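You operate a simulated robot arm through the tools that you are given. There is no shell and no other tool.

Carry out the task below with a simulated robot arm. There is one attempt and no reset: what you move stays moved.

TASK
Grip the wooden board in the vice and sand its rough edge.
Fine: the board on the bench; the sanding block goes back; the board stays gripped. What is to be rubbed or washed off counts as gone when no trace of it is left.

Only the result counts: the job must be done as asked and must still hold three seconds after the hand-in. Knocking over, shifting, dropping, spilling or breaking anything else fails it.

THE ROBOT
A 7-joint arm with a fingered hand, fixed in place. Base frame: the origin is on the floor under the middle of its stand, x ahead of it, y to its left, z up. Lengths are in mm, angles in rad, forces in N, time in s.
With the tool pointing down near the work surface it reaches from about 480 to 920 mm from the base axis. Its first joint turns from -2.496 to 2.496 rad. Payload 3 kg.
Tool frame: the origin (TCP) lies between the finger pads and is the grasp point; the fingertips stand 26 mm ahead of it; z points along the fingers, y is the line along which they close. The gripper opens to 148 mm; its body begins 73 mm behind the TCP. The gripper is a hand of 3 fingers: y runs from the thumb to the fingers, the wrist lies at [0, 0, -229] in the tool frame, and closing takes about 1.5 s.
Orientation is told as [roll, pitch, yaw] about the base's x, y, z axes, in that order, counted from this pose: with the fingers straight down and closing along the base's y, the tool's x points along the base's -x, its y along +y and its z along -z.

THE INTERFACE
- The arm moves only by the tool drive_tool. Its argument "rows" is a list of rows, each a list of 6 numbers: the shift along the tool's x, y, z in mm, then the turn, a rotation vector about the tool's x, y, z in rad. In form: [[tx, ty, tz, ax, ay, az], ...]. A call has 1 to 20 rows; each row is the pose to reach, as a shift and turn from the pose commanded when the call began, along the tool's axes at that moment. "gripper" is the gripper command, from -1 (fully open) to 1 (shut), values between in proportion, set as the call begins (left out, the last holds). A row lasts 0.2 s, in which the tool goes at most 50 mm and 0.15 rad; a call with a longer step from one row to the next is refused whole, and so is a gripper value outside its range. A pose out of reach is approached as far as the arm can. The call stops where the force on the tool passes 90 N (or 10 N more than at its start, if that is more) or the arm is blocked; 0.2 s more then pass. Each finger travels about 153 mm/s and halts on what it meets, pressing with about 23 N; the grip force reading is that of the motor and also rises with nothing between the fingers. The clock runs only during rows and for 0.2 s after the last one: add rows that repeat a pose to give the fingers time. The reply holds the time, the measured pose of the TCP, the force on the tool along the base axes, the opening and the grip force, in the units named above and with some noise, with the torque about the TCP (base axes, N m) and any sound that the robot's microphone picked up.
- Cameras (640 x 400 px; columns grow to the right, rows downward): "scene" is fixed at [400.7, 499.8, 1607.3]; the picture's right is [-0.77, -0.64, 0.00], its down [-0.43, 0.52, -0.74] and it looks along [0.47, -0.57, -0.67] (base axes); focal length 326 px, centre (320, 200). "wrist" rides on the gripper at [68, -39, -90] in the tool frame; the picture's right is [0.50, 0.87, 0.00], its down [-0.66, 0.38, -0.65] and it looks along [-0.57, 0.33, 0.76] (tool axes); focal length 222 px, centre (320, 200). There is no depth. A picture from a camera that has moved, and an enlarged one, comes with that camera's place and axes in the base frame and with its lens.
- capture(camera): a new picture of that camera. No time passes.
- move_column(by): slides the trunk up (or, below 0, down) by that many mm; the arm rides with it, the base frame stays. It gives what a move gives, with no picture.
- curl_fingers(finger1, finger2, thumb_bend): sets how far each is bent, from 0 (flat) to 1 (curled in); at 0.3 the hand is open as for a grip, at 0.7 the pads meet at the TCP. One left out holds its place. A second passes; each finger stops where it meets its share of the squeeze, and holds until it gets a number again. A gripper value or a shape takes the hand back. It gives what a move gives, with no picture; readings hold the bend of each and the force on the fingers (four entries, about 0 where the hand has none), thumb and palm.
- set_grasp(shape): the hand has 3 fingers and takes this shape, open, in about a second: jaw (thumb against the fingers, like two jaws); tri (thumb and two fingers); tip (a fingertip pinch); poke (one finger out to press); point (the index stretched); flat (the hand flat); cup (the hand cupped); fist (a fist). The gripper value then closes the fingers along that shape, each until it touches; the sizes above hold for jaw. It gives what a move gives, with no picture.
- inspect(camera, box): a new picture of the part [left, top, right, bottom] of that camera's present view, enlarged. No time passes.
- hand_in(): hands the job in; it is judged then, once.

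Places have to be worked out from the pictures, the camera data and where the tool is seen. Open the gripper and draw the arm clear of the work before you hand the job in, unless the task says otherwise.

The tools are called after ">>>" as name(argument=value, ...) on one line, values as JSON. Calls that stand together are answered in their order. drive_tool: Moves the arm, as the interface text tells. Its arguments: {"type":"object","properties":{"rows":{"type":"array","items":{"type":"array","items":{"type":"number"}}},"gripper":{"type":"number"}},"required":["rows"]} The other tools are called the same way: move_column (by) moves the trunk up or down; set_grasp (shape) gives the hand a shape; curl_fingers (finger1, finger2, thumb_bend) moves the fingers one by one; capture (camera) takes a picture; inspect (camera, box) takes an enlarged picture of a part of a camera's view; hand_in () hands the job in.

At the start:

```text
time: 0.0
tool_pos: [817.4, -384.7, 1170.7]
tcp_rot: [0.001, -0.001, 0.0]
wrist_force: [0.1, 0.0, 0.2]
ft_torque: [0.02, -0.02, -0.01]
finger_gap: 147.9
grip_force: 0.0
shape: jaw
bend: [0.3, 0.3, 0.3]
finger forces: [0.0, 0.1, 0.1, 0.1, 0.0, 0.0]
trunk travel left (down, up): [-550.0, 340.0]
```

scene: 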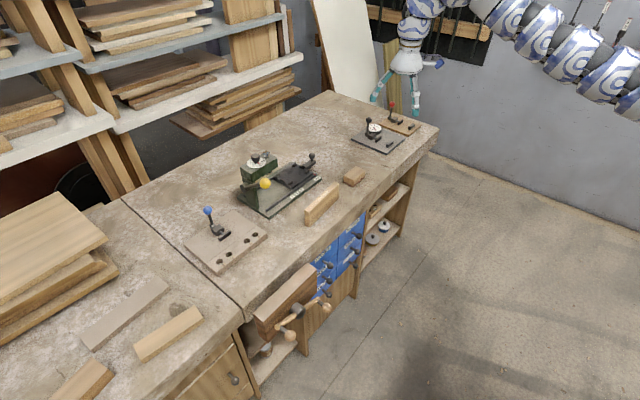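
wrist: 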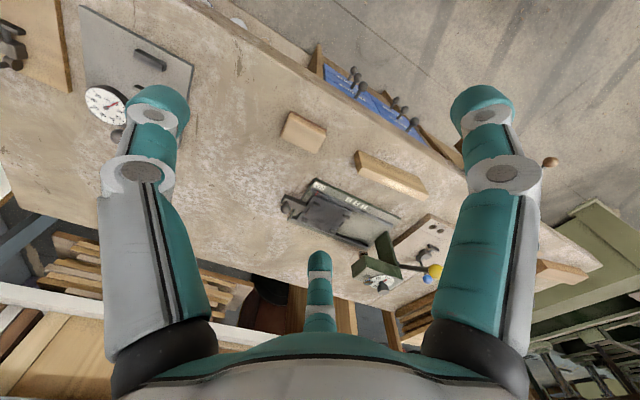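

I start by looking more closely at the bench: vice, board, sanding block.

>>> inspect(camera="scene", box=[220, 130, 380, 230])

>>> inspect(camera="scene", box=[160, 190, 340, 302])

>>> inspect(camera="scene", box=[330, 90, 450, 165])

>>> inspect(camera="wrist", box=[260, 90, 460, 290])

```text
4.00 times, centred on (300, 180) of scene
camera zoom: at [400.7, 499.8, 1607.3], right [-0.77, -0.64, 0.0], down [-0.43, 0.52, -0.74], along [0.47, -0.57, -0.67], focal length 1302 px, centre (400, 280)
```

zoom: 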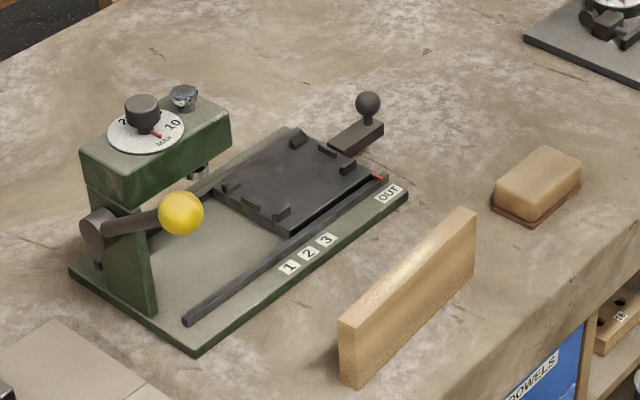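

```text
3.56 times, centred on (250, 246) of scene
camera zoom: at [400.7, 499.8, 1607.3], right [-0.77, -0.64, 0.0], down [-0.43, 0.52, -0.74], along [0.47, -0.57, -0.67], focal length 1157 px, centre (569, 36)
```

zoom: 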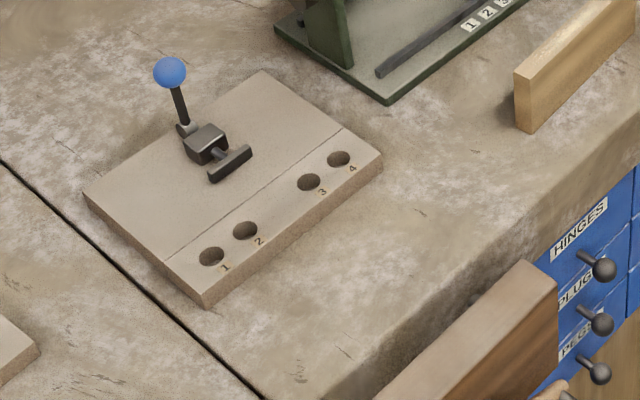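

```text
5.33 times, centred on (390, 128) of scene
camera zoom: at [400.7, 499.8, 1607.3], right [-0.77, -0.64, 0.0], down [-0.43, 0.52, -0.74], along [0.47, -0.57, -0.67], focal length 1736 px, centre (-53, 587)
```

zoom: 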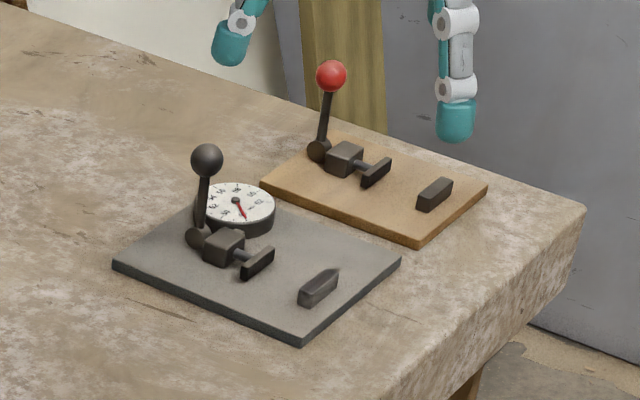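

```text
2.00 times, centred on (360, 190) of wrist
camera zoom: at [750.1, -424.6, 1261.8], right [-0.5, 0.87, 0.0], down [0.66, 0.38, 0.65], along [0.57, 0.33, -0.76], focal length 444 px, centre (240, 220)
```

zoom: 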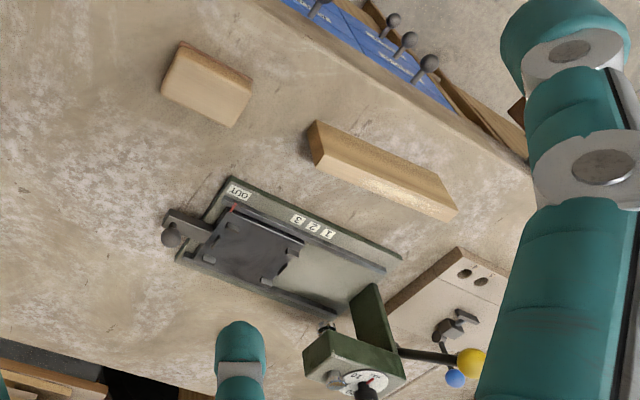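

Several fixtures stand on the bench; I look at the front vice, the board and the block in more detail.

>>> inspect(camera="scene", box=[225, 250, 365, 360])

>>> inspect(camera="scene", box=[295, 160, 375, 232])

>>> inspect(camera="wrist", box=[440, 100, 640, 300])

>>> inspect(camera="scene", box=[0, 180, 240, 400])

>>> inspect(camera="wrist", box=[270, 90, 430, 210])

```text
3.64 times, centred on (295, 305) of scene
camera zoom: at [400.7, 499.8, 1607.3], right [-0.77, -0.64, 0.0], down [-0.43, 0.52, -0.74], along [0.47, -0.57, -0.67], focal length 1184 px, centre (411, -182)
```

zoom: 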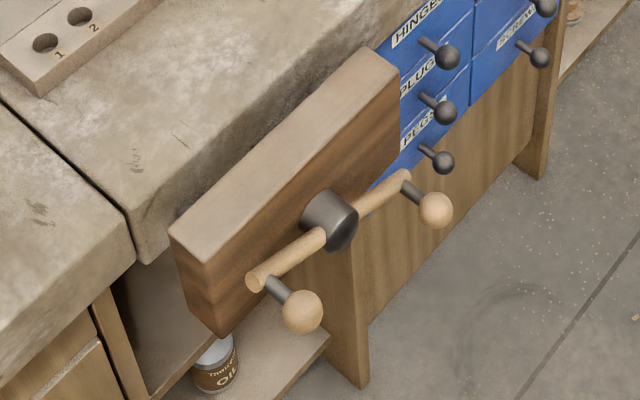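

```text
5.56 times, centred on (335, 196) of scene
camera zoom: at [400.7, 499.8, 1607.3], right [-0.77, -0.64, 0.0], down [-0.43, 0.52, -0.74], along [0.47, -0.57, -0.67], focal length 1808 px, centre (237, 222)
```

zoom: 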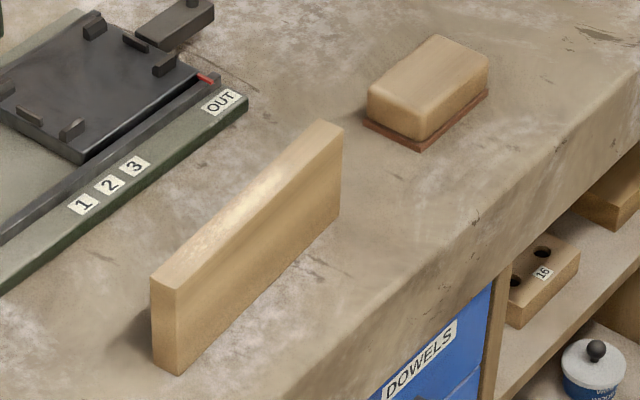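

```text
2.00 times, centred on (540, 200) of wrist
camera zoom: at [750.1, -424.6, 1261.8], right [-0.5, 0.87, 0.0], down [0.66, 0.38, 0.65], along [0.57, 0.33, -0.76], focal length 444 px, centre (-120, 200)
```

zoom: 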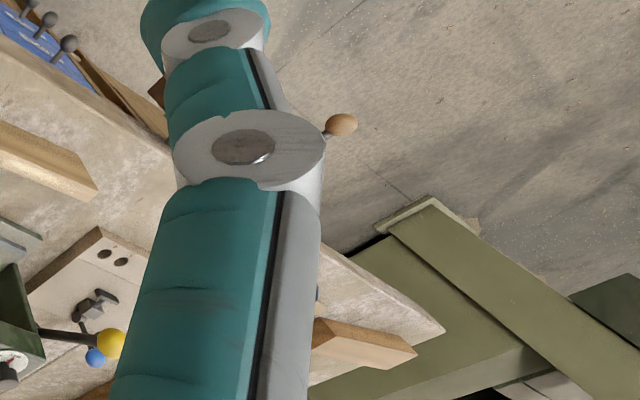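

```text
1.82 times, centred on (120, 290) of scene
camera zoom: at [400.7, 499.8, 1607.3], right [-0.77, -0.64, 0.0], down [-0.43, 0.52, -0.74], along [0.47, -0.57, -0.67], focal length 592 px, centre (684, 36)
```

zoom: 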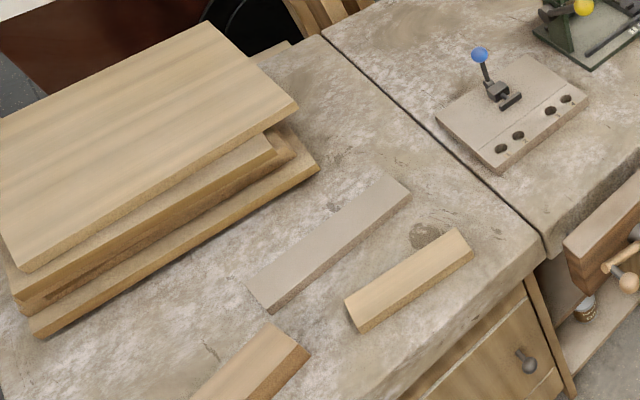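

```text
3.33 times, centred on (350, 150) of wrist
camera zoom: at [750.1, -424.6, 1261.8], right [-0.5, 0.87, 0.0], down [0.66, 0.38, 0.65], along [0.57, 0.33, -0.76], focal length 740 px, centre (220, 367)
```

zoom: 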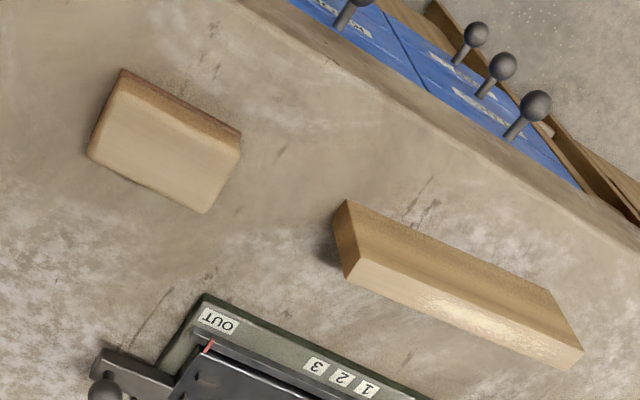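

The tool is free in the air and the front vice (wooden jaw at x≈777-815, y≈59-275, top z≈800) has a gap to the bench edge. I move the hand over towards the vice to look into the gap with the wrist camera before touching anything.

>>> drive_tool(rows=[[10.6, 39.6, 14.3, 0, 0, 0], [21.2, 79.2, 28.5, 0, 0, 0], [31.8, 118.8, 42.8, 0, 0, 0], [42.3, 158.3, 57, 0, 0, 0], [52.9, 197.9, 71.3, 0, 0, 0], [63.5, 237.5, 85.5, 0, 0, 0], [74.1, 277.1, 99.8, 0, 0, 0], [84.7, 316.7, 114, 0, 0, 0], [95.3, 356.3, 128.3, 0, 0, 0], [105.8, 395.8, 142.5, 0, 0, 0], [116.4, 435.4, 156.8, 0, 0, 0], [127, 475, 171, 0, 0, 0]])

>>> capture(camera="wrist")

>>> capture(camera="scene")

```text
time: 2.6
tool_pos: [803.7, -325.1, 1149.7]
tcp_rot: [0.002, 0.001, -0.001]
wrist_force: [0.8, 0.5, -0.4]
ft_torque: [-0.01, -0.01, 0.02]
finger_gap: 147.9
grip_force: 0.1
shape: jaw
bend: [0.3, 0.3, 0.3]
finger forces: [0.0, 0.1, 0.0, 0.0, 0.0, 0.0]
out of reach, approached as far as the arm can: row 2, 3, 4, 5, 6, 7, 8, 9, 10, 11, 12
trunk travel left (down, up): [-550.0, 340.0]
```

```text
taken
camera wrist: at [736.2, -364.4, 1241.3], right [-0.5, 0.87, 0.0], down [0.66, 0.38, 0.65], along [0.57, 0.33, -0.76], focal length 222 px, centre (320, 200)
```

wrist: 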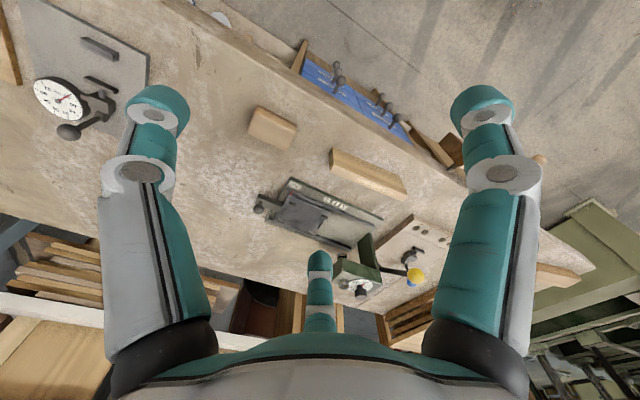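

```text
taken
```

scene: 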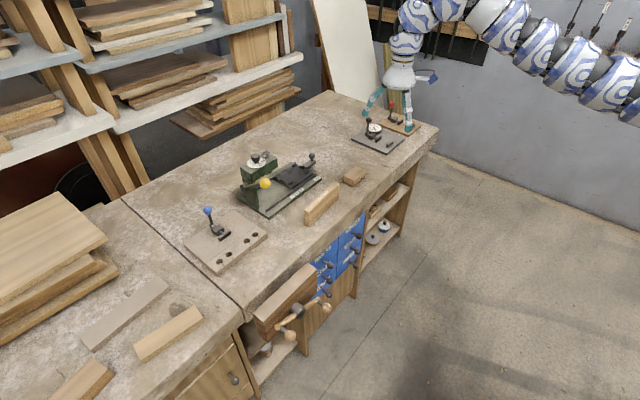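

The straight move was judged out of reach after the first rows with the yaw held fixed, probably a wrist joint limit. I try turning the yaw with the arm to find which way is free.

>>> drive_tool(rows=[[0, 0, 0, 0, 0, -0.1], [0, 0, 0, 0, 0, -0.2]])

```text
time: 3.2
tool_pos: [802.1, -325.9, 1147.7]
tcp_rot: [0.002, 0.002, 0.199]
wrist_force: [-1.1, -0.2, -0.1]
ft_torque: [-0.01, -0.02, -0.01]
finger_gap: 148.0
grip_force: 0.0
shape: jaw
bend: [0.3, 0.3, 0.3]
finger forces: [0.1, 0.1, 0.0, 0.0, 0.0, 0.0]
trunk travel left (down, up): [-550.0, 340.0]
```

Positive yaw is free. I carry on towards the vice while turning the yaw with the arm.

>>> drive_tool(rows=[[1.4, 35.7, 12.3, 0, 0, -0.04], [2.9, 71.3, 24.7, 0, 0, -0.08], [4.3, 107, 37, 0, 0, -0.12], [5.7, 142.7, 49.3, 0, 0, -0.16], [7.2, 178.3, 61.7, 0, 0, -0.2], [8.6, 214, 74, 0, 0, -0.24], [10, 249.7, 86.3, 0, 0, -0.28], [11.5, 285.3, 98.7, 0, 0, -0.32], [12.9, 321, 111, 0, 0, -0.36], [14.3, 356.7, 123.3, 0, 0, -0.4], [15.8, 392.3, 135.7, 0, 0, -0.4], [17.2, 428, 148, 0, 0, -0.4]])

>>> capture(camera="wrist")

>>> capture(camera="scene")

```text
time: 5.8
tool_pos: [806.8, -109.6, 1162.9]
tcp_rot: [-0.001, -0.003, 0.445]
wrist_force: [0.5, -0.3, -0.3]
ft_torque: [-0.01, -0.01, -0.04]
finger_gap: 148.0
grip_force: 0.0
shape: jaw
bend: [0.3, 0.3, 0.3]
finger forces: [0.0, 0.1, 0.0, 0.0, 0.0, 0.0]
out of reach, approached as far as the arm can: row 1, 2, 3, 4, 5, 6, 7, 8, 9, 10, 11, 12
trunk travel left (down, up): [-550.0, 340.0]
```

```text
taken
camera wrist: at [762.0, -175.4, 1253.2], right [-0.83, 0.56, 0.0], down [0.43, 0.62, 0.66], along [0.37, 0.54, -0.76], focal length 222 px, centre (320, 200)
```

wrist: 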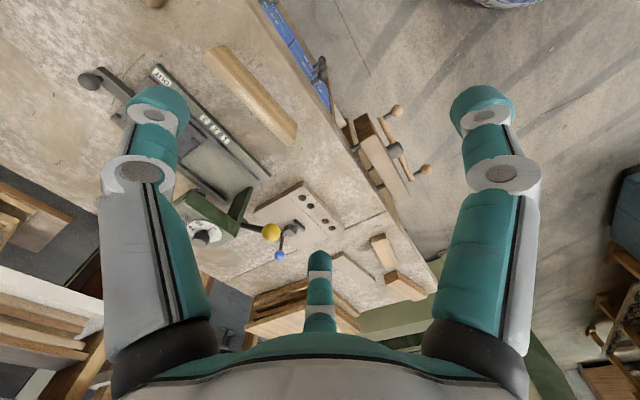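

```text
taken
```

scene: 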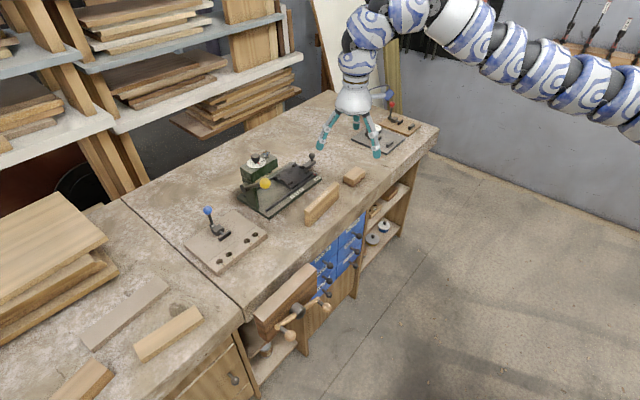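

The arm seems too high for this reach (nearly stretched with the wrist at its limit), so I lower the trunk by 150 mm; the fingertips stay at about z≈990, above everything on the bench here.

>>> move_column(by=-150)

>>> drive_tool(rows=[[0, 40, 0, 0, 0, 0], [0, 80, 0, 0, 0, 0], [20, 120, 0, 0, 0, 0]])

```text
time: 7.5
tool_pos: [805.1, -110.9, 1012.4]
tcp_rot: [0.002, -0.002, 0.446]
wrist_force: [-0.1, 0.1, 0.2]
ft_torque: [0.01, 0.01, 0.0]
finger_gap: 148.2
grip_force: 0.2
shape: jaw
bend: [0.3, 0.3, 0.3]
finger forces: [0.0, 0.1, 0.1, 0.0, 0.0, 0.1]
trunk travel left (down, up): [-400.0, 490.0]
```

```text
time: 8.3
tool_pos: [786.2, 2.7, 1014.3]
tcp_rot: [0.002, -0.004, 0.446]
wrist_force: [-0.7, -0.3, 0.0]
ft_torque: [-0.02, 0.03, 0.02]
finger_gap: 148.1
grip_force: 0.1
shape: jaw
bend: [0.3, 0.3, 0.3]
finger forces: [0.1, 0.1, 0.0, 0.0, 0.1, 0.1]
out of reach, approached as far as the arm can: row 1, 2, 3
trunk travel left (down, up): [-400.0, 490.0]
```

Lowering worked but sideways/inward moves are still limited, so I probe small single-axis moves to learn which directions are free.

>>> drive_tool(rows=[[0, 0, 20, 0, 0, 0], [0, 0, 40, 0, 0, 0]])

>>> drive_tool(rows=[[0, 0, 0, 0, 0, -0.1], [0, 0, 0, 0, 0, -0.2]])

>>> drive_tool(rows=[[20, 0, 0, 0, 0, 0], [40, 0, 0, 0, 0, 0]])

```text
time: 8.9
tool_pos: [788.7, 3.5, 996.2]
tcp_rot: [0.003, 0.002, 0.442]
wrist_force: [0.2, 0.0, 0.9]
ft_torque: [0.01, -0.03, -0.02]
finger_gap: 147.9
grip_force: 0.0
shape: jaw
bend: [0.3, 0.3, 0.3]
finger forces: [0.0, 0.0, 0.0, 0.1, 0.0, 0.0]
out of reach, approached as far as the arm can: row 2
trunk travel left (down, up): [-400.0, 490.0]
```

```text
time: 9.6
tool_pos: [789.0, 1.9, 996.9]
tcp_rot: [0.001, 0.002, 0.644]
wrist_force: [-0.7, -0.8, 0.3]
ft_torque: [-0.01, 0.0, 0.0]
finger_gap: 148.1
grip_force: 0.1
shape: jaw
bend: [0.3, 0.3, 0.3]
finger forces: [0.1, 0.1, 0.1, 0.0, 0.0, 0.0]
trunk travel left (down, up): [-400.0, 490.0]
```

```text
time: 10.2
tool_pos: [789.4, 2.2, 996.5]
tcp_rot: [0.003, -0.001, 0.646]
wrist_force: [-0.2, -0.9, 0.5]
ft_torque: [-0.01, 0.04, -0.01]
finger_gap: 148.0
grip_force: 0.0
shape: jaw
bend: [0.3, 0.3, 0.3]
finger forces: [0.0, 0.0, 0.0, 0.1, 0.0, 0.0]
out of reach, approached as far as the arm can: row 1, 2
trunk travel left (down, up): [-400.0, 490.0]
```

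I take pictures to see the arm's configuration at this limit.

>>> capture(camera="scene")

>>> capture(camera="wrist")

```text
taken
```

scene: 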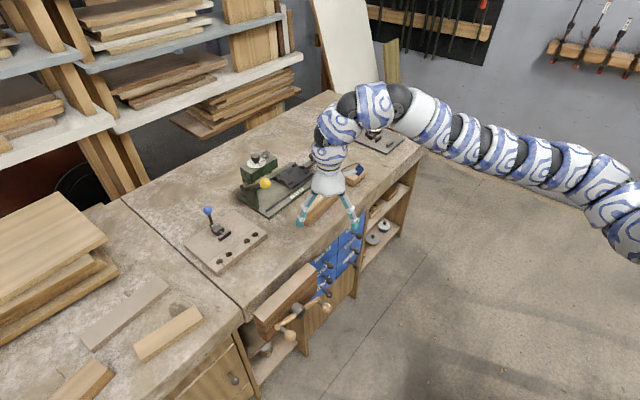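

```text
taken
camera wrist: at [758.0, -69.3, 1088.0], right [-0.92, 0.39, 0.0], down [0.3, 0.7, 0.66], along [0.26, 0.6, -0.76], focal length 222 px, centre (320, 200)
```

wrist: 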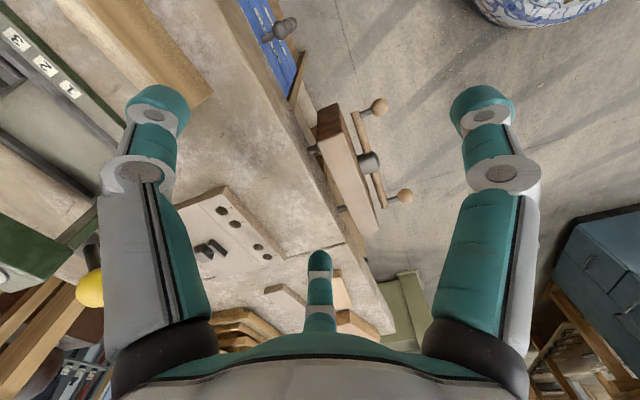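

The arm looks nearly stretched with the hand bent down. I probe other directions: up, then inward, then outward-down, to find the way out of this limit.

>>> drive_tool(rows=[[0, 0, -30, 0, 0, 0], [0, 0, -60, 0, 0, 0]])

>>> drive_tool(rows=[[16, -12, 0, 0, 0, 0], [32, -24, 0, 0, 0, 0]])

>>> drive_tool(rows=[[0, 0, 0, -0.07, -0.08, 0], [0, 0, 0, -0.14, -0.16, 0]])

```text
time: 10.8
tool_pos: [800.3, 7.2, 1021.6]
tcp_rot: [0.002, -0.006, 0.647]
wrist_force: [0.1, -0.7, -0.3]
ft_torque: [0.02, -0.03, 0.0]
finger_gap: 148.1
grip_force: 0.0
shape: jaw
bend: [0.3, 0.3, 0.3]
finger forces: [0.0, 0.0, 0.1, 0.0, 0.0, 0.1]
out of reach, approached as far as the arm can: row 1, 2
trunk travel left (down, up): [-400.0, 490.0]
```

```text
time: 11.3
tool_pos: [794.1, -19.8, 1014.3]
tcp_rot: [0.002, -0.002, 0.647]
wrist_force: [0.4, 0.6, 0.5]
ft_torque: [-0.03, 0.01, 0.0]
finger_gap: 148.2
grip_force: 0.0
shape: jaw
bend: [0.3, 0.3, 0.3]
finger forces: [0.0, 0.0, 0.1, 0.1, 0.0, 0.0]
out of reach, approached as far as the arm can: row 1, 2
trunk travel left (down, up): [-400.0, 490.0]
```

```text
time: 11.9
tool_pos: [837.0, -8.6, 1040.0]
tcp_rot: [0.141, -0.159, 0.635]
wrist_force: [0.7, 0.5, 0.4]
ft_torque: [-0.08, 0.04, 0.01]
finger_gap: 148.0
grip_force: 0.0
shape: jaw
bend: [0.3, 0.3, 0.3]
finger forces: [0.1, 0.0, 0.0, 0.1, 0.1, 0.0]
out of reach, approached as far as the arm can: row 1, 2
trunk travel left (down, up): [-400.0, 490.0]
```

Tilting the fingers outward also left it limited; I test the opposite tilt (fingers back towards the robot) to identify the limit.

>>> drive_tool(rows=[[0, 0, 0, 0.07, 0.08, 0], [0, 0, 0, 0.14, 0.16, 0], [0, 0, 0, 0.21, 0.24, 0], [0, 0, 0, 0.28, 0.32, 0]])

>>> drive_tool(rows=[[16, -12, 0, 0, 0, 0], [32, -24, 0, 0, 0, 0]])

>>> drive_tool(rows=[[0, 0, 20, 0, 0, 0], [0, 0, 40, 0, 0, 0]])

```text
time: 12.9
tool_pos: [861.0, -6.0, 1008.4]
tcp_rot: [-0.141, 0.157, 0.634]
wrist_force: [0.4, 0.0, -0.9]
ft_torque: [0.01, 0.02, 0.02]
finger_gap: 148.1
grip_force: 0.0
shape: jaw
bend: [0.3, 0.3, 0.3]
finger forces: [0.0, 0.0, 0.1, 0.1, 0.0, 0.0]
out of reach, approached as far as the arm can: row 2, 3, 4
trunk travel left (down, up): [-400.0, 490.0]
```

```text
time: 13.6
tool_pos: [860.3, -42.1, 1001.6]
tcp_rot: [-0.14, 0.157, 0.637]
wrist_force: [-0.1, -0.3, -0.4]
ft_torque: [-0.01, 0.0, 0.01]
finger_gap: 148.1
grip_force: 0.1
shape: jaw
bend: [0.3, 0.3, 0.3]
finger forces: [0.0, 0.0, 0.0, 0.0, 0.1, 0.0]
out of reach, approached as far as the arm can: row 1, 2
trunk travel left (down, up): [-400.0, 490.0]
```

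```text
time: 14.2
tool_pos: [859.3, -49.6, 963.3]
tcp_rot: [-0.14, 0.158, 0.634]
wrist_force: [0.2, -0.7, 0.3]
ft_torque: [-0.02, 0.02, 0.01]
finger_gap: 148.2
grip_force: 0.2
shape: jaw
bend: [0.3, 0.3, 0.3]
finger forces: [0.0, 0.0, 0.1, 0.1, 0.1, 0.0]
trunk travel left (down, up): [-400.0, 490.0]
```

Going down is free here. My previous "inward" test was really along -y, so I test a true inward move (base -x) now.

>>> drive_tool(rows=[[16, 12, 0, 0, 0, 0], [32, 24, 0, 0, 0, 0], [48, 36, 0, 0, 0, 0]])

>>> capture(camera="scene")

```text
time: 14.9
tool_pos: [798.7, -47.3, 963.2]
tcp_rot: [-0.142, 0.157, 0.636]
wrist_force: [0.9, 0.5, 0.6]
ft_torque: [-0.01, 0.0, 0.03]
finger_gap: 148.1
grip_force: 0.0
shape: jaw
bend: [0.3, 0.3, 0.3]
finger forces: [0.0, 0.0, 0.0, 0.0, 0.1, 0.0]
trunk travel left (down, up): [-400.0, 490.0]
```

```text
taken
```

scene: 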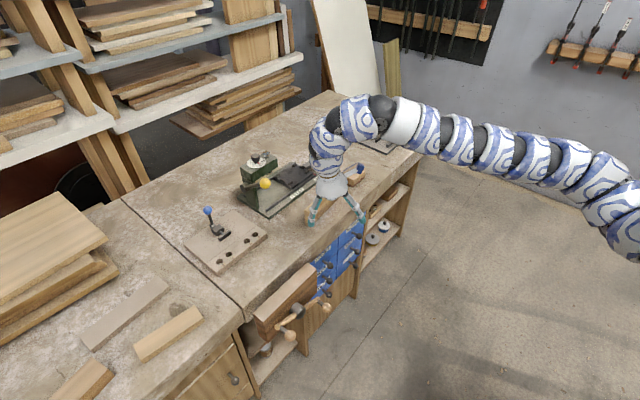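

Inward is free now. I straighten the tool back to vertical here and see whether it holds position.

>>> drive_tool(rows=[[0, 0, 0, -0.05, -0.055, 0], [0, 0, 0, -0.1, -0.11, 0], [0, 0, 0, -0.14, -0.16, 0]])

>>> drive_tool(rows=[[16, 12, 0, 0, 0, 0], [32, 24, 0, 0, 0, 0], [48, 36, 0, 0, 0, 0]])

```text
time: 15.8
tool_pos: [799.6, -49.1, 965.6]
tcp_rot: [-0.089, 0.103, 0.642]
wrist_force: [0.0, -0.2, -0.1]
ft_torque: [-0.01, 0.01, 0.02]
finger_gap: 147.9
grip_force: 0.0
shape: jaw
bend: [0.3, 0.3, 0.3]
finger forces: [0.0, 0.0, 0.0, 0.1, 0.0, 0.1]
out of reach, approached as far as the arm can: row 2, 3
trunk travel left (down, up): [-400.0, 490.0]
```

```text
time: 16.6
tool_pos: [792.5, -34.0, 976.3]
tcp_rot: [-0.087, 0.102, 0.641]
wrist_force: [0.1, 0.5, 0.9]
ft_torque: [0.0, -0.03, 0.01]
finger_gap: 148.0
grip_force: 0.1
shape: jaw
bend: [0.3, 0.3, 0.3]
finger forces: [0.0, 0.0, 0.1, 0.0, 0.0, 0.1]
out of reach, approached as far as the arm can: row 1, 2, 3
trunk travel left (down, up): [-400.0, 490.0]
```

The limit shows up as "hand cannot tilt outward further"; a lower shoulder should relieve it. I test raising the tool in this tilted pose and then lower the trunk.

>>> drive_tool(rows=[[0, 0, -30, 0, 0, 0], [0, 0, -60, 0, 0, 0], [0, 0, -90, 0, 0, 0]])

>>> move_column(by=-120)

>>> drive_tool(rows=[[0, 0, -30, 0, 0, 0], [0, 0, -60, 0, 0, 0], [0, 0, -90, 0, 0, 0]])

```text
time: 17.4
tool_pos: [831.3, -12.3, 998.9]
tcp_rot: [-0.09, 0.102, 0.641]
wrist_force: [0.0, -0.2, -0.2]
ft_torque: [-0.05, -0.04, -0.03]
finger_gap: 148.1
grip_force: 0.0
shape: jaw
bend: [0.3, 0.3, 0.3]
finger forces: [0.0, 0.1, 0.1, 0.1, 0.1, 0.1]
out of reach, approached as far as the arm can: row 1, 2, 3
trunk travel left (down, up): [-400.0, 490.0]
```

```text
time: 18.9
tool_pos: [831.1, -14.6, 879.3]
tcp_rot: [-0.088, 0.103, 0.642]
wrist_force: [-0.1, -0.4, -0.5]
ft_torque: [-0.02, -0.02, 0.0]
finger_gap: 148.3
grip_force: 0.1
shape: jaw
bend: [0.3, 0.3, 0.3]
finger forces: [0.0, 0.0, 0.1, 0.1, 0.0, 0.0]
trunk travel left (down, up): [-280.0, 610.0]
```

```text
time: 19.6
tool_pos: [867.7, 4.7, 905.3]
tcp_rot: [-0.09, 0.1, 0.641]
wrist_force: [-0.4, 0.3, 0.5]
ft_torque: [0.0, 0.0, -0.01]
finger_gap: 147.9
grip_force: 0.1
shape: jaw
bend: [0.3, 0.3, 0.3]
finger forces: [0.0, 0.1, 0.0, 0.0, 0.1, 0.0]
out of reach, approached as far as the arm can: row 1, 2, 3
trunk travel left (down, up): [-280.0, 610.0]
```

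I realize my tilts were really sideways (about base x), and leaning towards -y is what freed the arm. The thumb is near the board's end now, so I lean that way slightly and draw inward and up, away from the board.

>>> drive_tool(rows=[[16, 12, -10, 0.03, 0.023, 0], [32, 24, -20, 0.06, 0.046, 0], [48, 36, -30, 0.09, 0.07, 0], [64, 48, -40, 0.12, 0.09, 0], [80, 60, -50, 0.14, 0.1, 0]])

>>> capture(camera="scene")

```text
time: 20.9
tool_pos: [834.9, 17.4, 865.9]
tcp_rot: [-0.232, 0.198, 0.627]
wrist_force: [-1.8, 4.1, 18.0]
ft_torque: [-1.51, -1.23, 0.12]
finger_gap: 147.8
grip_force: 0.2
shape: jaw
bend: [0.3, 0.3, 0.2]
finger forces: [0.1, 0.0, 0.1, 0.1, 18.5, 0.1]
out of reach, approached as far as the arm can: row 1, 2, 3, 4, 5
trunk travel left (down, up): [-280.0, 610.0]
```

```text
taken
```

scene: 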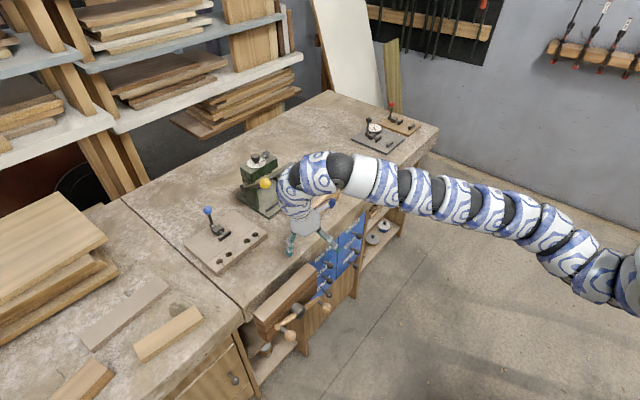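

The thumb presses on something with about 18 N upward reaction, probably the top of the board's end. I lift straight up with the trunk to release it.

>>> move_column(by=150)

>>> capture(camera="scene")

>>> capture(camera="wrist")

```text
time: 22.6
tool_pos: [834.8, 15.1, 1013.5]
tcp_rot: [-0.233, 0.2, 0.625]
wrist_force: [-0.1, 0.0, -0.2]
ft_torque: [0.0, -0.01, 0.01]
finger_gap: 148.1
grip_force: 0.1
shape: jaw
bend: [0.3, 0.3, 0.3]
finger forces: [0.1, 0.1, 0.0, 0.0, 0.0, 0.0]
trunk travel left (down, up): [-430.0, 460.0]
```

```text
taken
```

scene: 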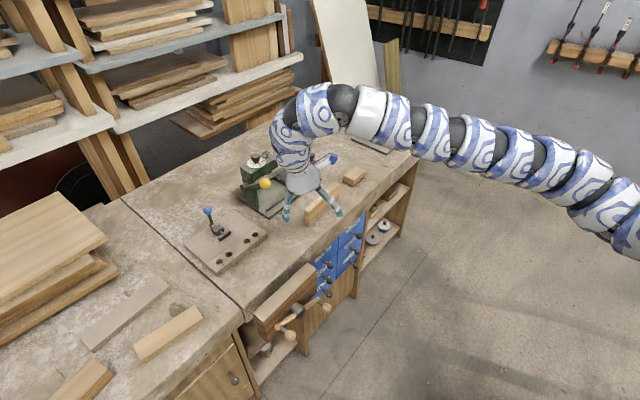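

```text
taken
camera wrist: at [806.5, -26.1, 1123.2], right [-0.92, 0.37, -0.1], down [0.3, 0.86, 0.41], along [0.23, 0.35, -0.91], focal length 222 px, centre (320, 200)
```

wrist: 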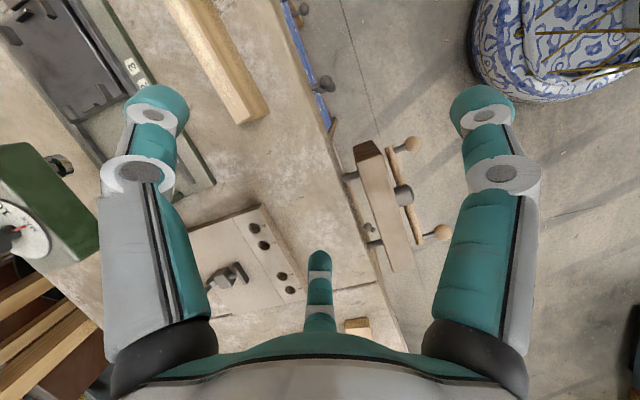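

Released (forces zero). I check whether the board moved by viewing it in the scene camera.

>>> inspect(camera="scene", box=[275, 160, 375, 232])

>>> inspect(camera="wrist", box=[120, 0, 440, 200])

```text
5.56 times, centred on (325, 196) of scene
camera zoom: at [400.7, 499.8, 1607.3], right [-0.77, -0.64, 0.0], down [-0.43, 0.52, -0.74], along [0.47, -0.57, -0.67], focal length 1808 px, centre (292, 222)
```

zoom: 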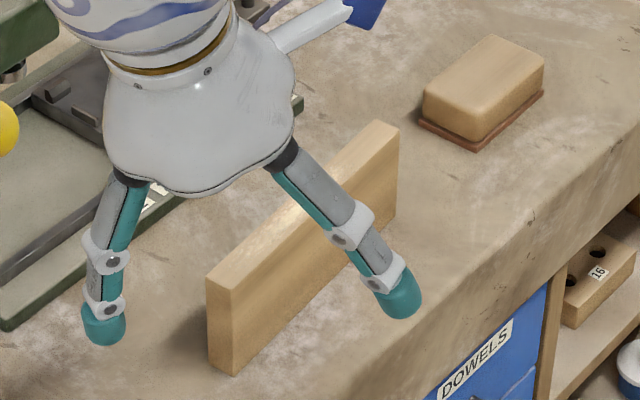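

```text
2.00 times, centred on (280, 100) of wrist
camera zoom: at [806.5, -26.1, 1123.2], right [-0.92, 0.37, -0.1], down [0.3, 0.86, 0.41], along [0.23, 0.35, -0.91], focal length 444 px, centre (400, 400)
```

zoom: 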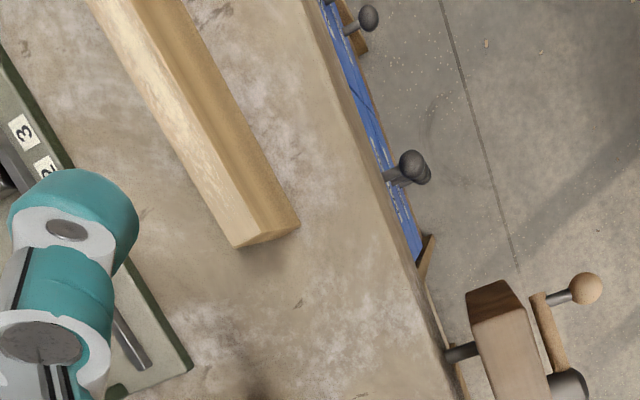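

The board is unmoved and the thumb is clear. I now try the other yaw direction with a vertical tool, to learn whether a smaller relative yaw frees the arm.

>>> drive_tool(rows=[[0, 0, 0, -0.069, -0.0376, 0.112], [0, 0, 0, -0.1378, -0.0753, 0.224], [0, 0, 0, -0.2066, -0.1129, 0.336], [0, 0, 0, -0.2755, -0.1505, 0.448], [0, 0, 0, -0.2755, -0.1505, 0.448]])

>>> capture(camera="scene")

```text
time: 23.8
tool_pos: [834.0, 14.9, 1013.6]
tcp_rot: [0.006, -0.004, 0.197]
wrist_force: [-0.3, -0.5, -0.9]
ft_torque: [-0.03, 0.03, -0.01]
finger_gap: 148.1
grip_force: 0.0
shape: jaw
bend: [0.3, 0.3, 0.3]
finger forces: [0.0, 0.0, 0.0, 0.1, 0.1, 0.1]
trunk travel left (down, up): [-430.0, 460.0]
```

```text
taken
```

scene: 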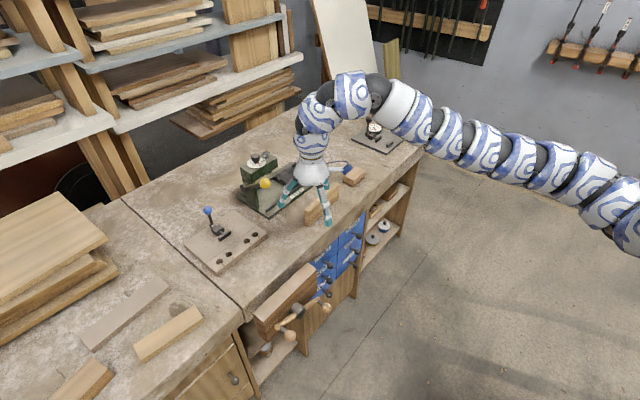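

That pose was fully reached. Now a true inward probe with this smaller yaw.

>>> drive_tool(rows=[[30, 6, 0, 0, 0, 0], [60, 12, 0, 0, 0, 0], [90, 18, 0, 0, 0, 0]])

>>> drive_tool(rows=[[0, 0, -30, 0, 0, 0], [0, 0, -60, 0, 0, 0]])

>>> drive_tool(rows=[[0, 0, 0, 0, 0, 0.1], [0, 0, 0, 0, 0, 0.2], [0, 0, 0, 0, 0, 0.3]])

>>> drive_tool(rows=[[30, 0, 0, 0, 0, 0], [60, 0, 0, 0, 0, 0], [90, 0, 0, 0, 0, 0]])

```text
time: 24.6
tool_pos: [793.3, 16.5, 1012.5]
tcp_rot: [0.008, -0.003, 0.197]
wrist_force: [0.0, 1.0, -0.4]
ft_torque: [-0.02, 0.02, 0.0]
finger_gap: 147.9
grip_force: 0.1
shape: jaw
bend: [0.3, 0.3, 0.3]
finger forces: [0.1, 0.0, 0.0, 0.0, 0.1, 0.1]
out of reach, approached as far as the arm can: row 2, 3
trunk travel left (down, up): [-430.0, 460.0]
```

```text
time: 25.2
tool_pos: [802.6, 16.2, 1054.5]
tcp_rot: [0.009, -0.006, 0.197]
wrist_force: [0.1, 0.0, 0.4]
ft_torque: [0.01, 0.01, 0.01]
finger_gap: 147.9
grip_force: 0.0
shape: jaw
bend: [0.3, 0.3, 0.3]
finger forces: [0.1, 0.0, 0.0, 0.1, 0.1, 0.0]
out of reach, approached as far as the arm can: row 2
trunk travel left (down, up): [-430.0, 460.0]
```

```text
time: 26.0
tool_pos: [803.8, 18.7, 1055.5]
tcp_rot: [0.01, -0.004, -0.102]
wrist_force: [-0.6, 0.4, -0.1]
ft_torque: [-0.02, 0.0, -0.01]
finger_gap: 147.9
grip_force: 0.0
shape: jaw
bend: [0.3, 0.3, 0.3]
finger forces: [0.0, 0.0, 0.1, 0.0, 0.0, 0.0]
trunk travel left (down, up): [-430.0, 460.0]
```

```text
time: 26.8
tool_pos: [776.6, 27.7, 1044.8]
tcp_rot: [0.009, -0.004, -0.102]
wrist_force: [0.0, -0.5, 1.5]
ft_torque: [0.0, 0.01, 0.01]
finger_gap: 148.1
grip_force: 0.1
shape: jaw
bend: [0.3, 0.3, 0.3]
finger forces: [0.0, 0.0, 0.1, 0.1, 0.0, 0.1]
out of reach, approached as far as the arm can: row 1, 2, 3
trunk travel left (down, up): [-430.0, 460.0]
```

Yaw is not the limiting factor; radius below about 790 is. I test whether moving outward and then down at vertical tool is free.

>>> drive_tool(rows=[[-30, 0, 0, 0, 0, 0.0], [-60, 0, 0, 0, 0, 0.0], [-90, 0, 0, 0, 0, 0]])

>>> drive_tool(rows=[[0, 0, 30, 0, 0, 0], [0, 0, 60, 0, 0, 0], [0, 0, 90, 0, 0, 0]])

>>> drive_tool(rows=[[40, 0, 0, 0, 0, 0], [80, 0, 0, 0, 0, 0], [120, 0, 0, 0, 0, 0]])

```text
time: 27.6
tool_pos: [866.2, 15.0, 1046.1]
tcp_rot: [0.007, -0.001, -0.103]
wrist_force: [0.4, 0.1, -0.2]
ft_torque: [0.0, -0.01, -0.03]
finger_gap: 147.8
grip_force: 0.0
shape: jaw
bend: [0.3, 0.3, 0.3]
finger forces: [0.0, 0.0, 0.0, 0.1, 0.0, 0.0]
trunk travel left (down, up): [-430.0, 460.0]
```

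```text
time: 28.4
tool_pos: [866.2, 18.3, 957.3]
tcp_rot: [0.008, -0.002, -0.104]
wrist_force: [-0.2, -0.4, 0.2]
ft_torque: [0.02, -0.05, 0.01]
finger_gap: 147.9
grip_force: 0.0
shape: jaw
bend: [0.3, 0.3, 0.3]
finger forces: [0.0, 0.0, 0.0, 0.1, 0.1, 0.0]
trunk travel left (down, up): [-430.0, 460.0]
```

```text
time: 29.2
tool_pos: [807.5, 23.9, 959.1]
tcp_rot: [0.004, -0.001, -0.103]
wrist_force: [0.0, -0.1, 0.3]
ft_torque: [0.02, 0.04, -0.02]
finger_gap: 148.3
grip_force: 0.0
shape: jaw
bend: [0.3, 0.3, 0.3]
finger forces: [0.0, 0.0, 0.1, 0.1, 0.0, 0.0]
out of reach, approached as far as the arm can: row 2, 3
trunk travel left (down, up): [-430.0, 460.0]
```

Down is free at larger radius. I zoom in on the arm itself to understand its joint configuration.

>>> inspect(camera="scene", box=[260, 60, 640, 300])

```text
1.67 times, centred on (450, 180) of scene
camera zoom: at [400.7, 499.8, 1607.3], right [-0.77, -0.64, 0.0], down [-0.43, 0.52, -0.74], along [0.47, -0.57, -0.67], focal length 542 px, centre (103, 233)
```

zoom: 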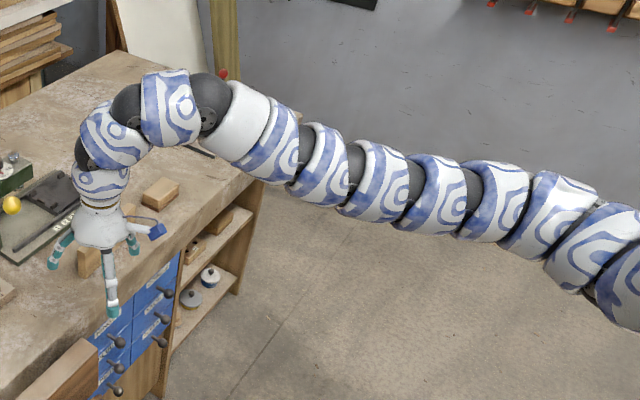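

I repeat the lean towards -y and then go inward by a larger amount in free air in front of the bench, to see whether the arm can fold to smaller radii.

>>> drive_tool(rows=[[0, 0, 0, 0.1, -0.01, 0], [0, 0, 0, 0.2, -0.02, 0], [0, 0, 0, 0.3, -0.03, 0]])

>>> drive_tool(rows=[[40, 0, 0, 0, 0, 0], [80, 0, 0, 0, 0, 0], [120, 0, 0, 0, 0, 0], [160, 0, 0, 0, 0, 0], [200, 0, 0, 0, 0, 0]])

>>> inspect(camera="scene", box=[260, 60, 640, 300])

```text
time: 30.0
tool_pos: [805.6, 23.9, 957.3]
tcp_rot: [-0.294, -0.032, -0.1]
wrist_force: [-0.3, 1.0, 0.2]
ft_torque: [-0.02, -0.01, -0.02]
finger_gap: 147.9
grip_force: 0.2
shape: jaw
bend: [0.3, 0.3, 0.3]
finger forces: [0.0, 0.0, 0.0, 0.0, 0.1, 0.0]
trunk travel left (down, up): [-430.0, 460.0]
```

```text
time: 31.2
tool_pos: [734.1, 115.0, 936.8]
tcp_rot: [-0.293, -0.03, -0.099]
wrist_force: [0.1, -0.8, -0.2]
ft_torque: [-0.01, -0.01, 0.05]
finger_gap: 147.9
grip_force: 0.1
shape: jaw
bend: [0.3, 0.3, 0.3]
finger forces: [0.0, 0.0, 0.0, 0.0, 0.0, 0.0]
out of reach, approached as far as the arm can: row 1, 2, 3, 4, 5
trunk travel left (down, up): [-430.0, 460.0]
```

```text
1.67 times, centred on (450, 180) of scene
camera zoom: at [400.7, 499.8, 1607.3], right [-0.77, -0.64, 0.0], down [-0.43, 0.52, -0.74], along [0.47, -0.57, -0.67], focal length 542 px, centre (103, 233)
```

zoom: 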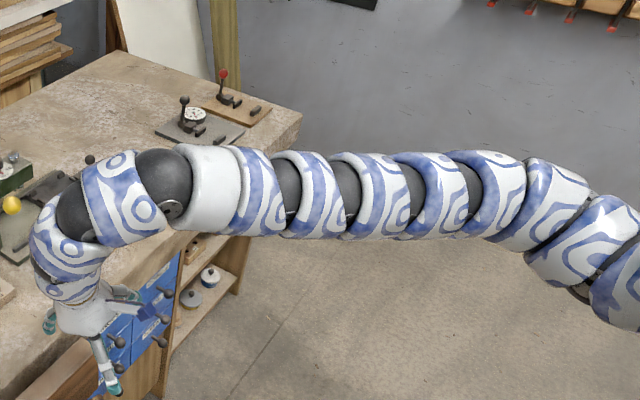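

The arm folds more here (r≈743). I continue inward in this leaned pose to see how far it folds.

>>> drive_tool(rows=[[40, 0, 0, 0, 0, 0], [80, 0, 0, 0, 0, 0], [120, 0, 0, 0, 0, 0]])

>>> drive_tool(rows=[[0, 0, 0, -0.1, 0.01, 0], [0, 0, 0, -0.2, 0.02, 0], [0, 0, 0, -0.3, 0.03, 0]])

>>> inspect(camera="scene", box=[260, 60, 640, 300])

```text
time: 32.0
tool_pos: [694.7, 171.2, 938.4]
tcp_rot: [-0.292, -0.032, -0.1]
wrist_force: [0.1, 0.3, 0.7]
ft_torque: [0.01, -0.01, 0.03]
finger_gap: 147.8
grip_force: 0.1
shape: jaw
bend: [0.3, 0.3, 0.3]
finger forces: [0.0, 0.0, 0.0, 0.0, 0.0, 0.0]
out of reach, approached as far as the arm can: row 1, 2, 3
trunk travel left (down, up): [-430.0, 460.0]
```

```text
time: 32.8
tool_pos: [708.3, 173.7, 942.0]
tcp_rot: [-0.195, -0.018, -0.103]
wrist_force: [-0.5, -0.1, 0.5]
ft_torque: [-0.01, 0.02, -0.02]
finger_gap: 148.1
grip_force: 0.1
shape: jaw
bend: [0.3, 0.3, 0.3]
finger forces: [0.1, 0.0, 0.0, 0.1, 0.0, 0.1]
out of reach, approached as far as the arm can: row 1, 2, 3
trunk travel left (down, up): [-430.0, 460.0]
```

```text
1.67 times, centred on (450, 180) of scene
camera zoom: at [400.7, 499.8, 1607.3], right [-0.77, -0.64, 0.0], down [-0.43, 0.52, -0.74], along [0.47, -0.57, -0.67], focal length 542 px, centre (103, 233)
```

zoom: 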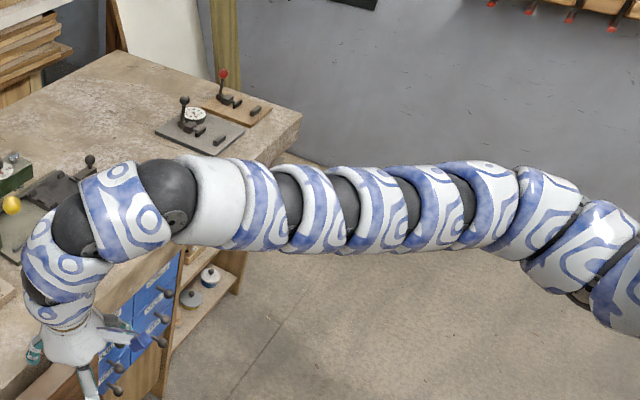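

The upper joints look stuck while the wrist swings sideways, suggesting a shoulder-elevation limit: then the tool should hang lower relative to the trunk. I return to a vertical pose at larger radius, to then raise the trunk and lower the arm.

>>> drive_tool(rows=[[-27, -25, -5, -0.03, 0, 0], [-55, -51, -10, -0.06, 0, 0], [-82, -76, -15, -0.1, 0.01, 0], [-110, -102, -20, -0.13, 0.01, 0], [-137, -127, -25, -0.16, 0.015, 0], [-165, -153, -31, -0.195, 0.02, 0], [-165, -153, -31, -0.195, 0.02, 0]])

>>> move_column(by=220)

>>> drive_tool(rows=[[0, 0, 40, 0, 0, 0], [0, 0, 80, 0, 0, 0], [0, 0, 120, 0, 0, 0], [0, 0, 160, 0, 0, 0], [0, 0, 200, 0, 0, 0], [0, 0, 240, 0, 0, 0]])

>>> inspect(camera="scene", box=[260, 60, 640, 300])

```text
time: 34.4
tool_pos: [857.2, 12.3, 1004.0]
tcp_rot: [0.001, 0.003, -0.102]
wrist_force: [1.3, 0.6, -0.4]
ft_torque: [0.02, 0.0, 0.0]
finger_gap: 148.0
grip_force: 0.0
shape: jaw
bend: [0.3, 0.3, 0.3]
finger forces: [0.1, 0.0, 0.0, 0.0, 0.0, 0.0]
trunk travel left (down, up): [-430.0, 460.0]
```

```text
time: 36.7
tool_pos: [857.8, 11.5, 1223.2]
tcp_rot: [-0.001, 0.003, -0.105]
wrist_force: [-0.2, 0.0, 0.5]
ft_torque: [-0.02, 0.0, 0.0]
finger_gap: 148.0
grip_force: 0.0
shape: jaw
bend: [0.3, 0.3, 0.3]
finger forces: [0.1, 0.0, 0.0, 0.1, 0.0, 0.0]
trunk travel left (down, up): [-650.0, 240.0]
```

```text
time: 38.1
tool_pos: [857.5, 12.2, 983.4]
tcp_rot: [0.0, 0.004, -0.104]
wrist_force: [-0.2, -0.5, -0.6]
ft_torque: [0.02, -0.01, 0.03]
finger_gap: 147.9
grip_force: 0.0
shape: jaw
bend: [0.3, 0.3, 0.3]
finger forces: [0.0, 0.0, 0.0, 0.0, 0.1, 0.0]
trunk travel left (down, up): [-650.0, 240.0]
```

```text
1.67 times, centred on (450, 180) of scene
camera zoom: at [400.7, 499.8, 1607.3], right [-0.77, -0.64, 0.0], down [-0.43, 0.52, -0.74], along [0.47, -0.57, -0.67], focal length 542 px, centre (103, 233)
```

zoom: 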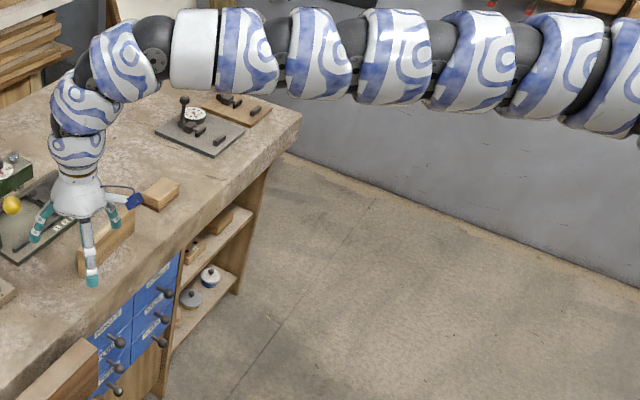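

Down by 240 mm at r≈857 was free. Now inward at this lower relative height.

>>> drive_tool(rows=[[40, 0, 0, 0, 0, 0], [80, 0, 0, 0, 0, 0], [120, 0, 0, 0, 0, 0], [160, 0, 0, 0, 0, 0], [200, 0, 0, 0, 0, 0]])

>>> inspect(camera="scene", box=[260, 60, 640, 300])

```text
time: 39.3
tool_pos: [758.0, 77.4, 946.0]
tcp_rot: [-0.006, 0.008, -0.105]
wrist_force: [-0.9, 0.6, 0.0]
ft_torque: [0.0, -0.01, 0.0]
finger_gap: 148.0
grip_force: 0.0
shape: jaw
bend: [0.3, 0.3, 0.3]
finger forces: [0.0, 0.0, 0.1, 0.0, 0.0, 0.0]
out of reach, approached as far as the arm can: row 2, 3, 4, 5
trunk travel left (down, up): [-650.0, 240.0]
```

```text
1.67 times, centred on (450, 180) of scene
camera zoom: at [400.7, 499.8, 1607.3], right [-0.77, -0.64, 0.0], down [-0.43, 0.52, -0.74], along [0.47, -0.57, -0.67], focal length 542 px, centre (103, 233)
```

zoom: 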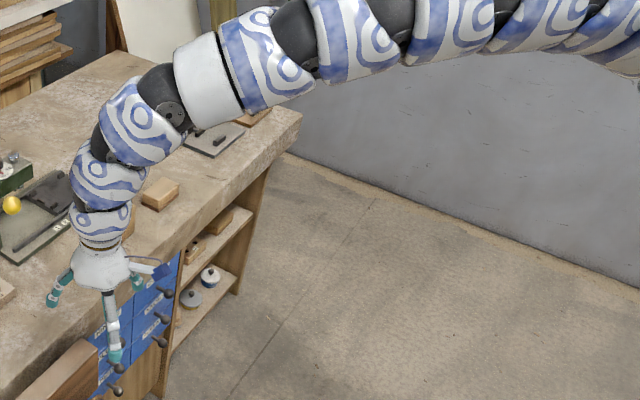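

The arm folds further as it gets lower relative to the trunk. I raise the trunk 150 mm, lower the arm by the same, and try inward again.

>>> move_column(by=150)

>>> drive_tool(rows=[[0, 0, 40, 0, 0, 0], [0, 0, 80, 0, 0, 0], [0, 0, 120, 0, 0, 0], [0, 0, 150, 0, 0, 0]])

>>> drive_tool(rows=[[40, 0, 0, 0, 0, 0], [80, 0, 0, 0, 0, 0], [120, 0, 0, 0, 0, 0], [160, 0, 0, 0, 0, 0], [200, 0, 0, 0, 0, 0]])

>>> inspect(camera="scene", box=[260, 60, 640, 300])

```text
time: 41.1
tool_pos: [757.1, 76.2, 1095.7]
tcp_rot: [-0.003, 0.009, -0.104]
wrist_force: [0.5, 0.3, -0.4]
ft_torque: [0.02, 0.0, -0.01]
finger_gap: 148.1
grip_force: 0.1
shape: jaw
bend: [0.3, 0.3, 0.3]
finger forces: [0.0, 0.0, 0.1, 0.0, 0.0, 0.0]
trunk travel left (down, up): [-800.0, 90.0]
```

```text
time: 42.1
tool_pos: [755.3, 73.6, 944.7]
tcp_rot: [-0.004, 0.009, -0.104]
wrist_force: [0.5, 0.3, -0.5]
ft_torque: [0.0, 0.03, -0.01]
finger_gap: 148.2
grip_force: 0.0
shape: jaw
bend: [0.3, 0.3, 0.3]
finger forces: [0.0, 0.0, 0.0, 0.0, 0.0, 0.1]
trunk travel left (down, up): [-800.0, 90.0]
```

```text
time: 43.3
tool_pos: [647.1, 87.2, 946.5]
tcp_rot: [-0.005, 0.01, -0.102]
wrist_force: [0.0, 0.4, -0.2]
ft_torque: [0.0, -0.01, 0.01]
finger_gap: 147.8
grip_force: 0.1
shape: jaw
bend: [0.3, 0.3, 0.3]
finger forces: [0.1, 0.0, 0.1, 0.0, 0.0, 0.0]
out of reach, approached as far as the arm can: row 3, 4, 5
trunk travel left (down, up): [-800.0, 90.0]
```

```text
1.67 times, centred on (450, 180) of scene
camera zoom: at [400.7, 499.8, 1607.3], right [-0.77, -0.64, 0.0], down [-0.43, 0.52, -0.74], along [0.47, -0.57, -0.67], focal length 542 px, centre (103, 233)
```

zoom: 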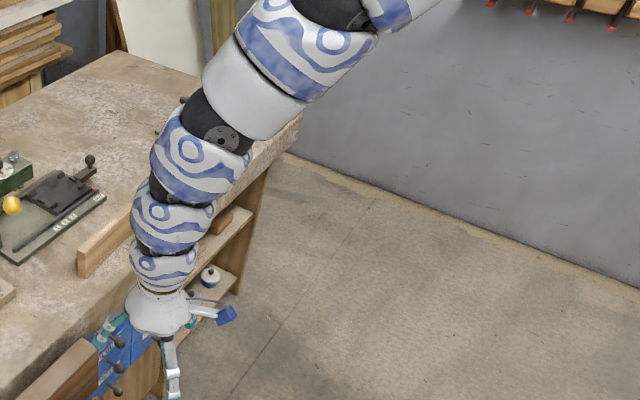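

Now the reach is clear: raising the trunk lets the tool fold inward, lowering it helps reach outward. From here the wrist camera should see the vice well.

>>> capture(camera="wrist")

>>> inspect(camera="wrist", box=[200, 40, 480, 215])

```text
taken
camera wrist: at [576.8, 55.9, 1038.2], right [-0.41, 0.91, 0.0], down [0.7, 0.31, 0.64], along [0.59, 0.26, -0.76], focal length 222 px, centre (320, 200)
```

wrist: 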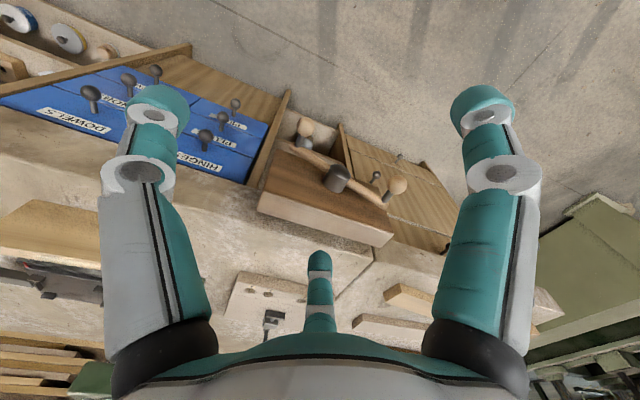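

```text
2.29 times, centred on (340, 128) of wrist
camera zoom: at [576.8, 55.9, 1038.2], right [-0.41, 0.91, 0.0], down [0.7, 0.31, 0.64], along [0.59, 0.26, -0.76], focal length 508 px, centre (274, 366)
```

zoom: 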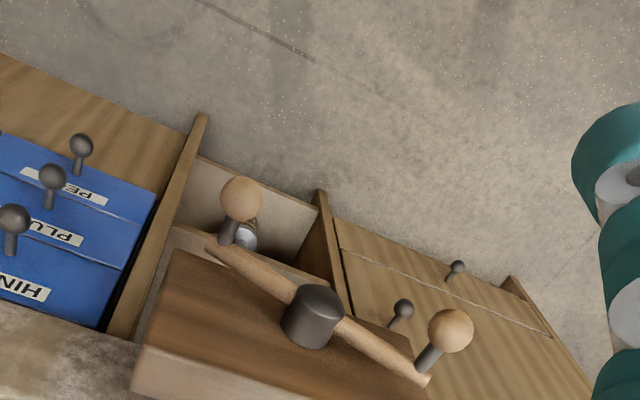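

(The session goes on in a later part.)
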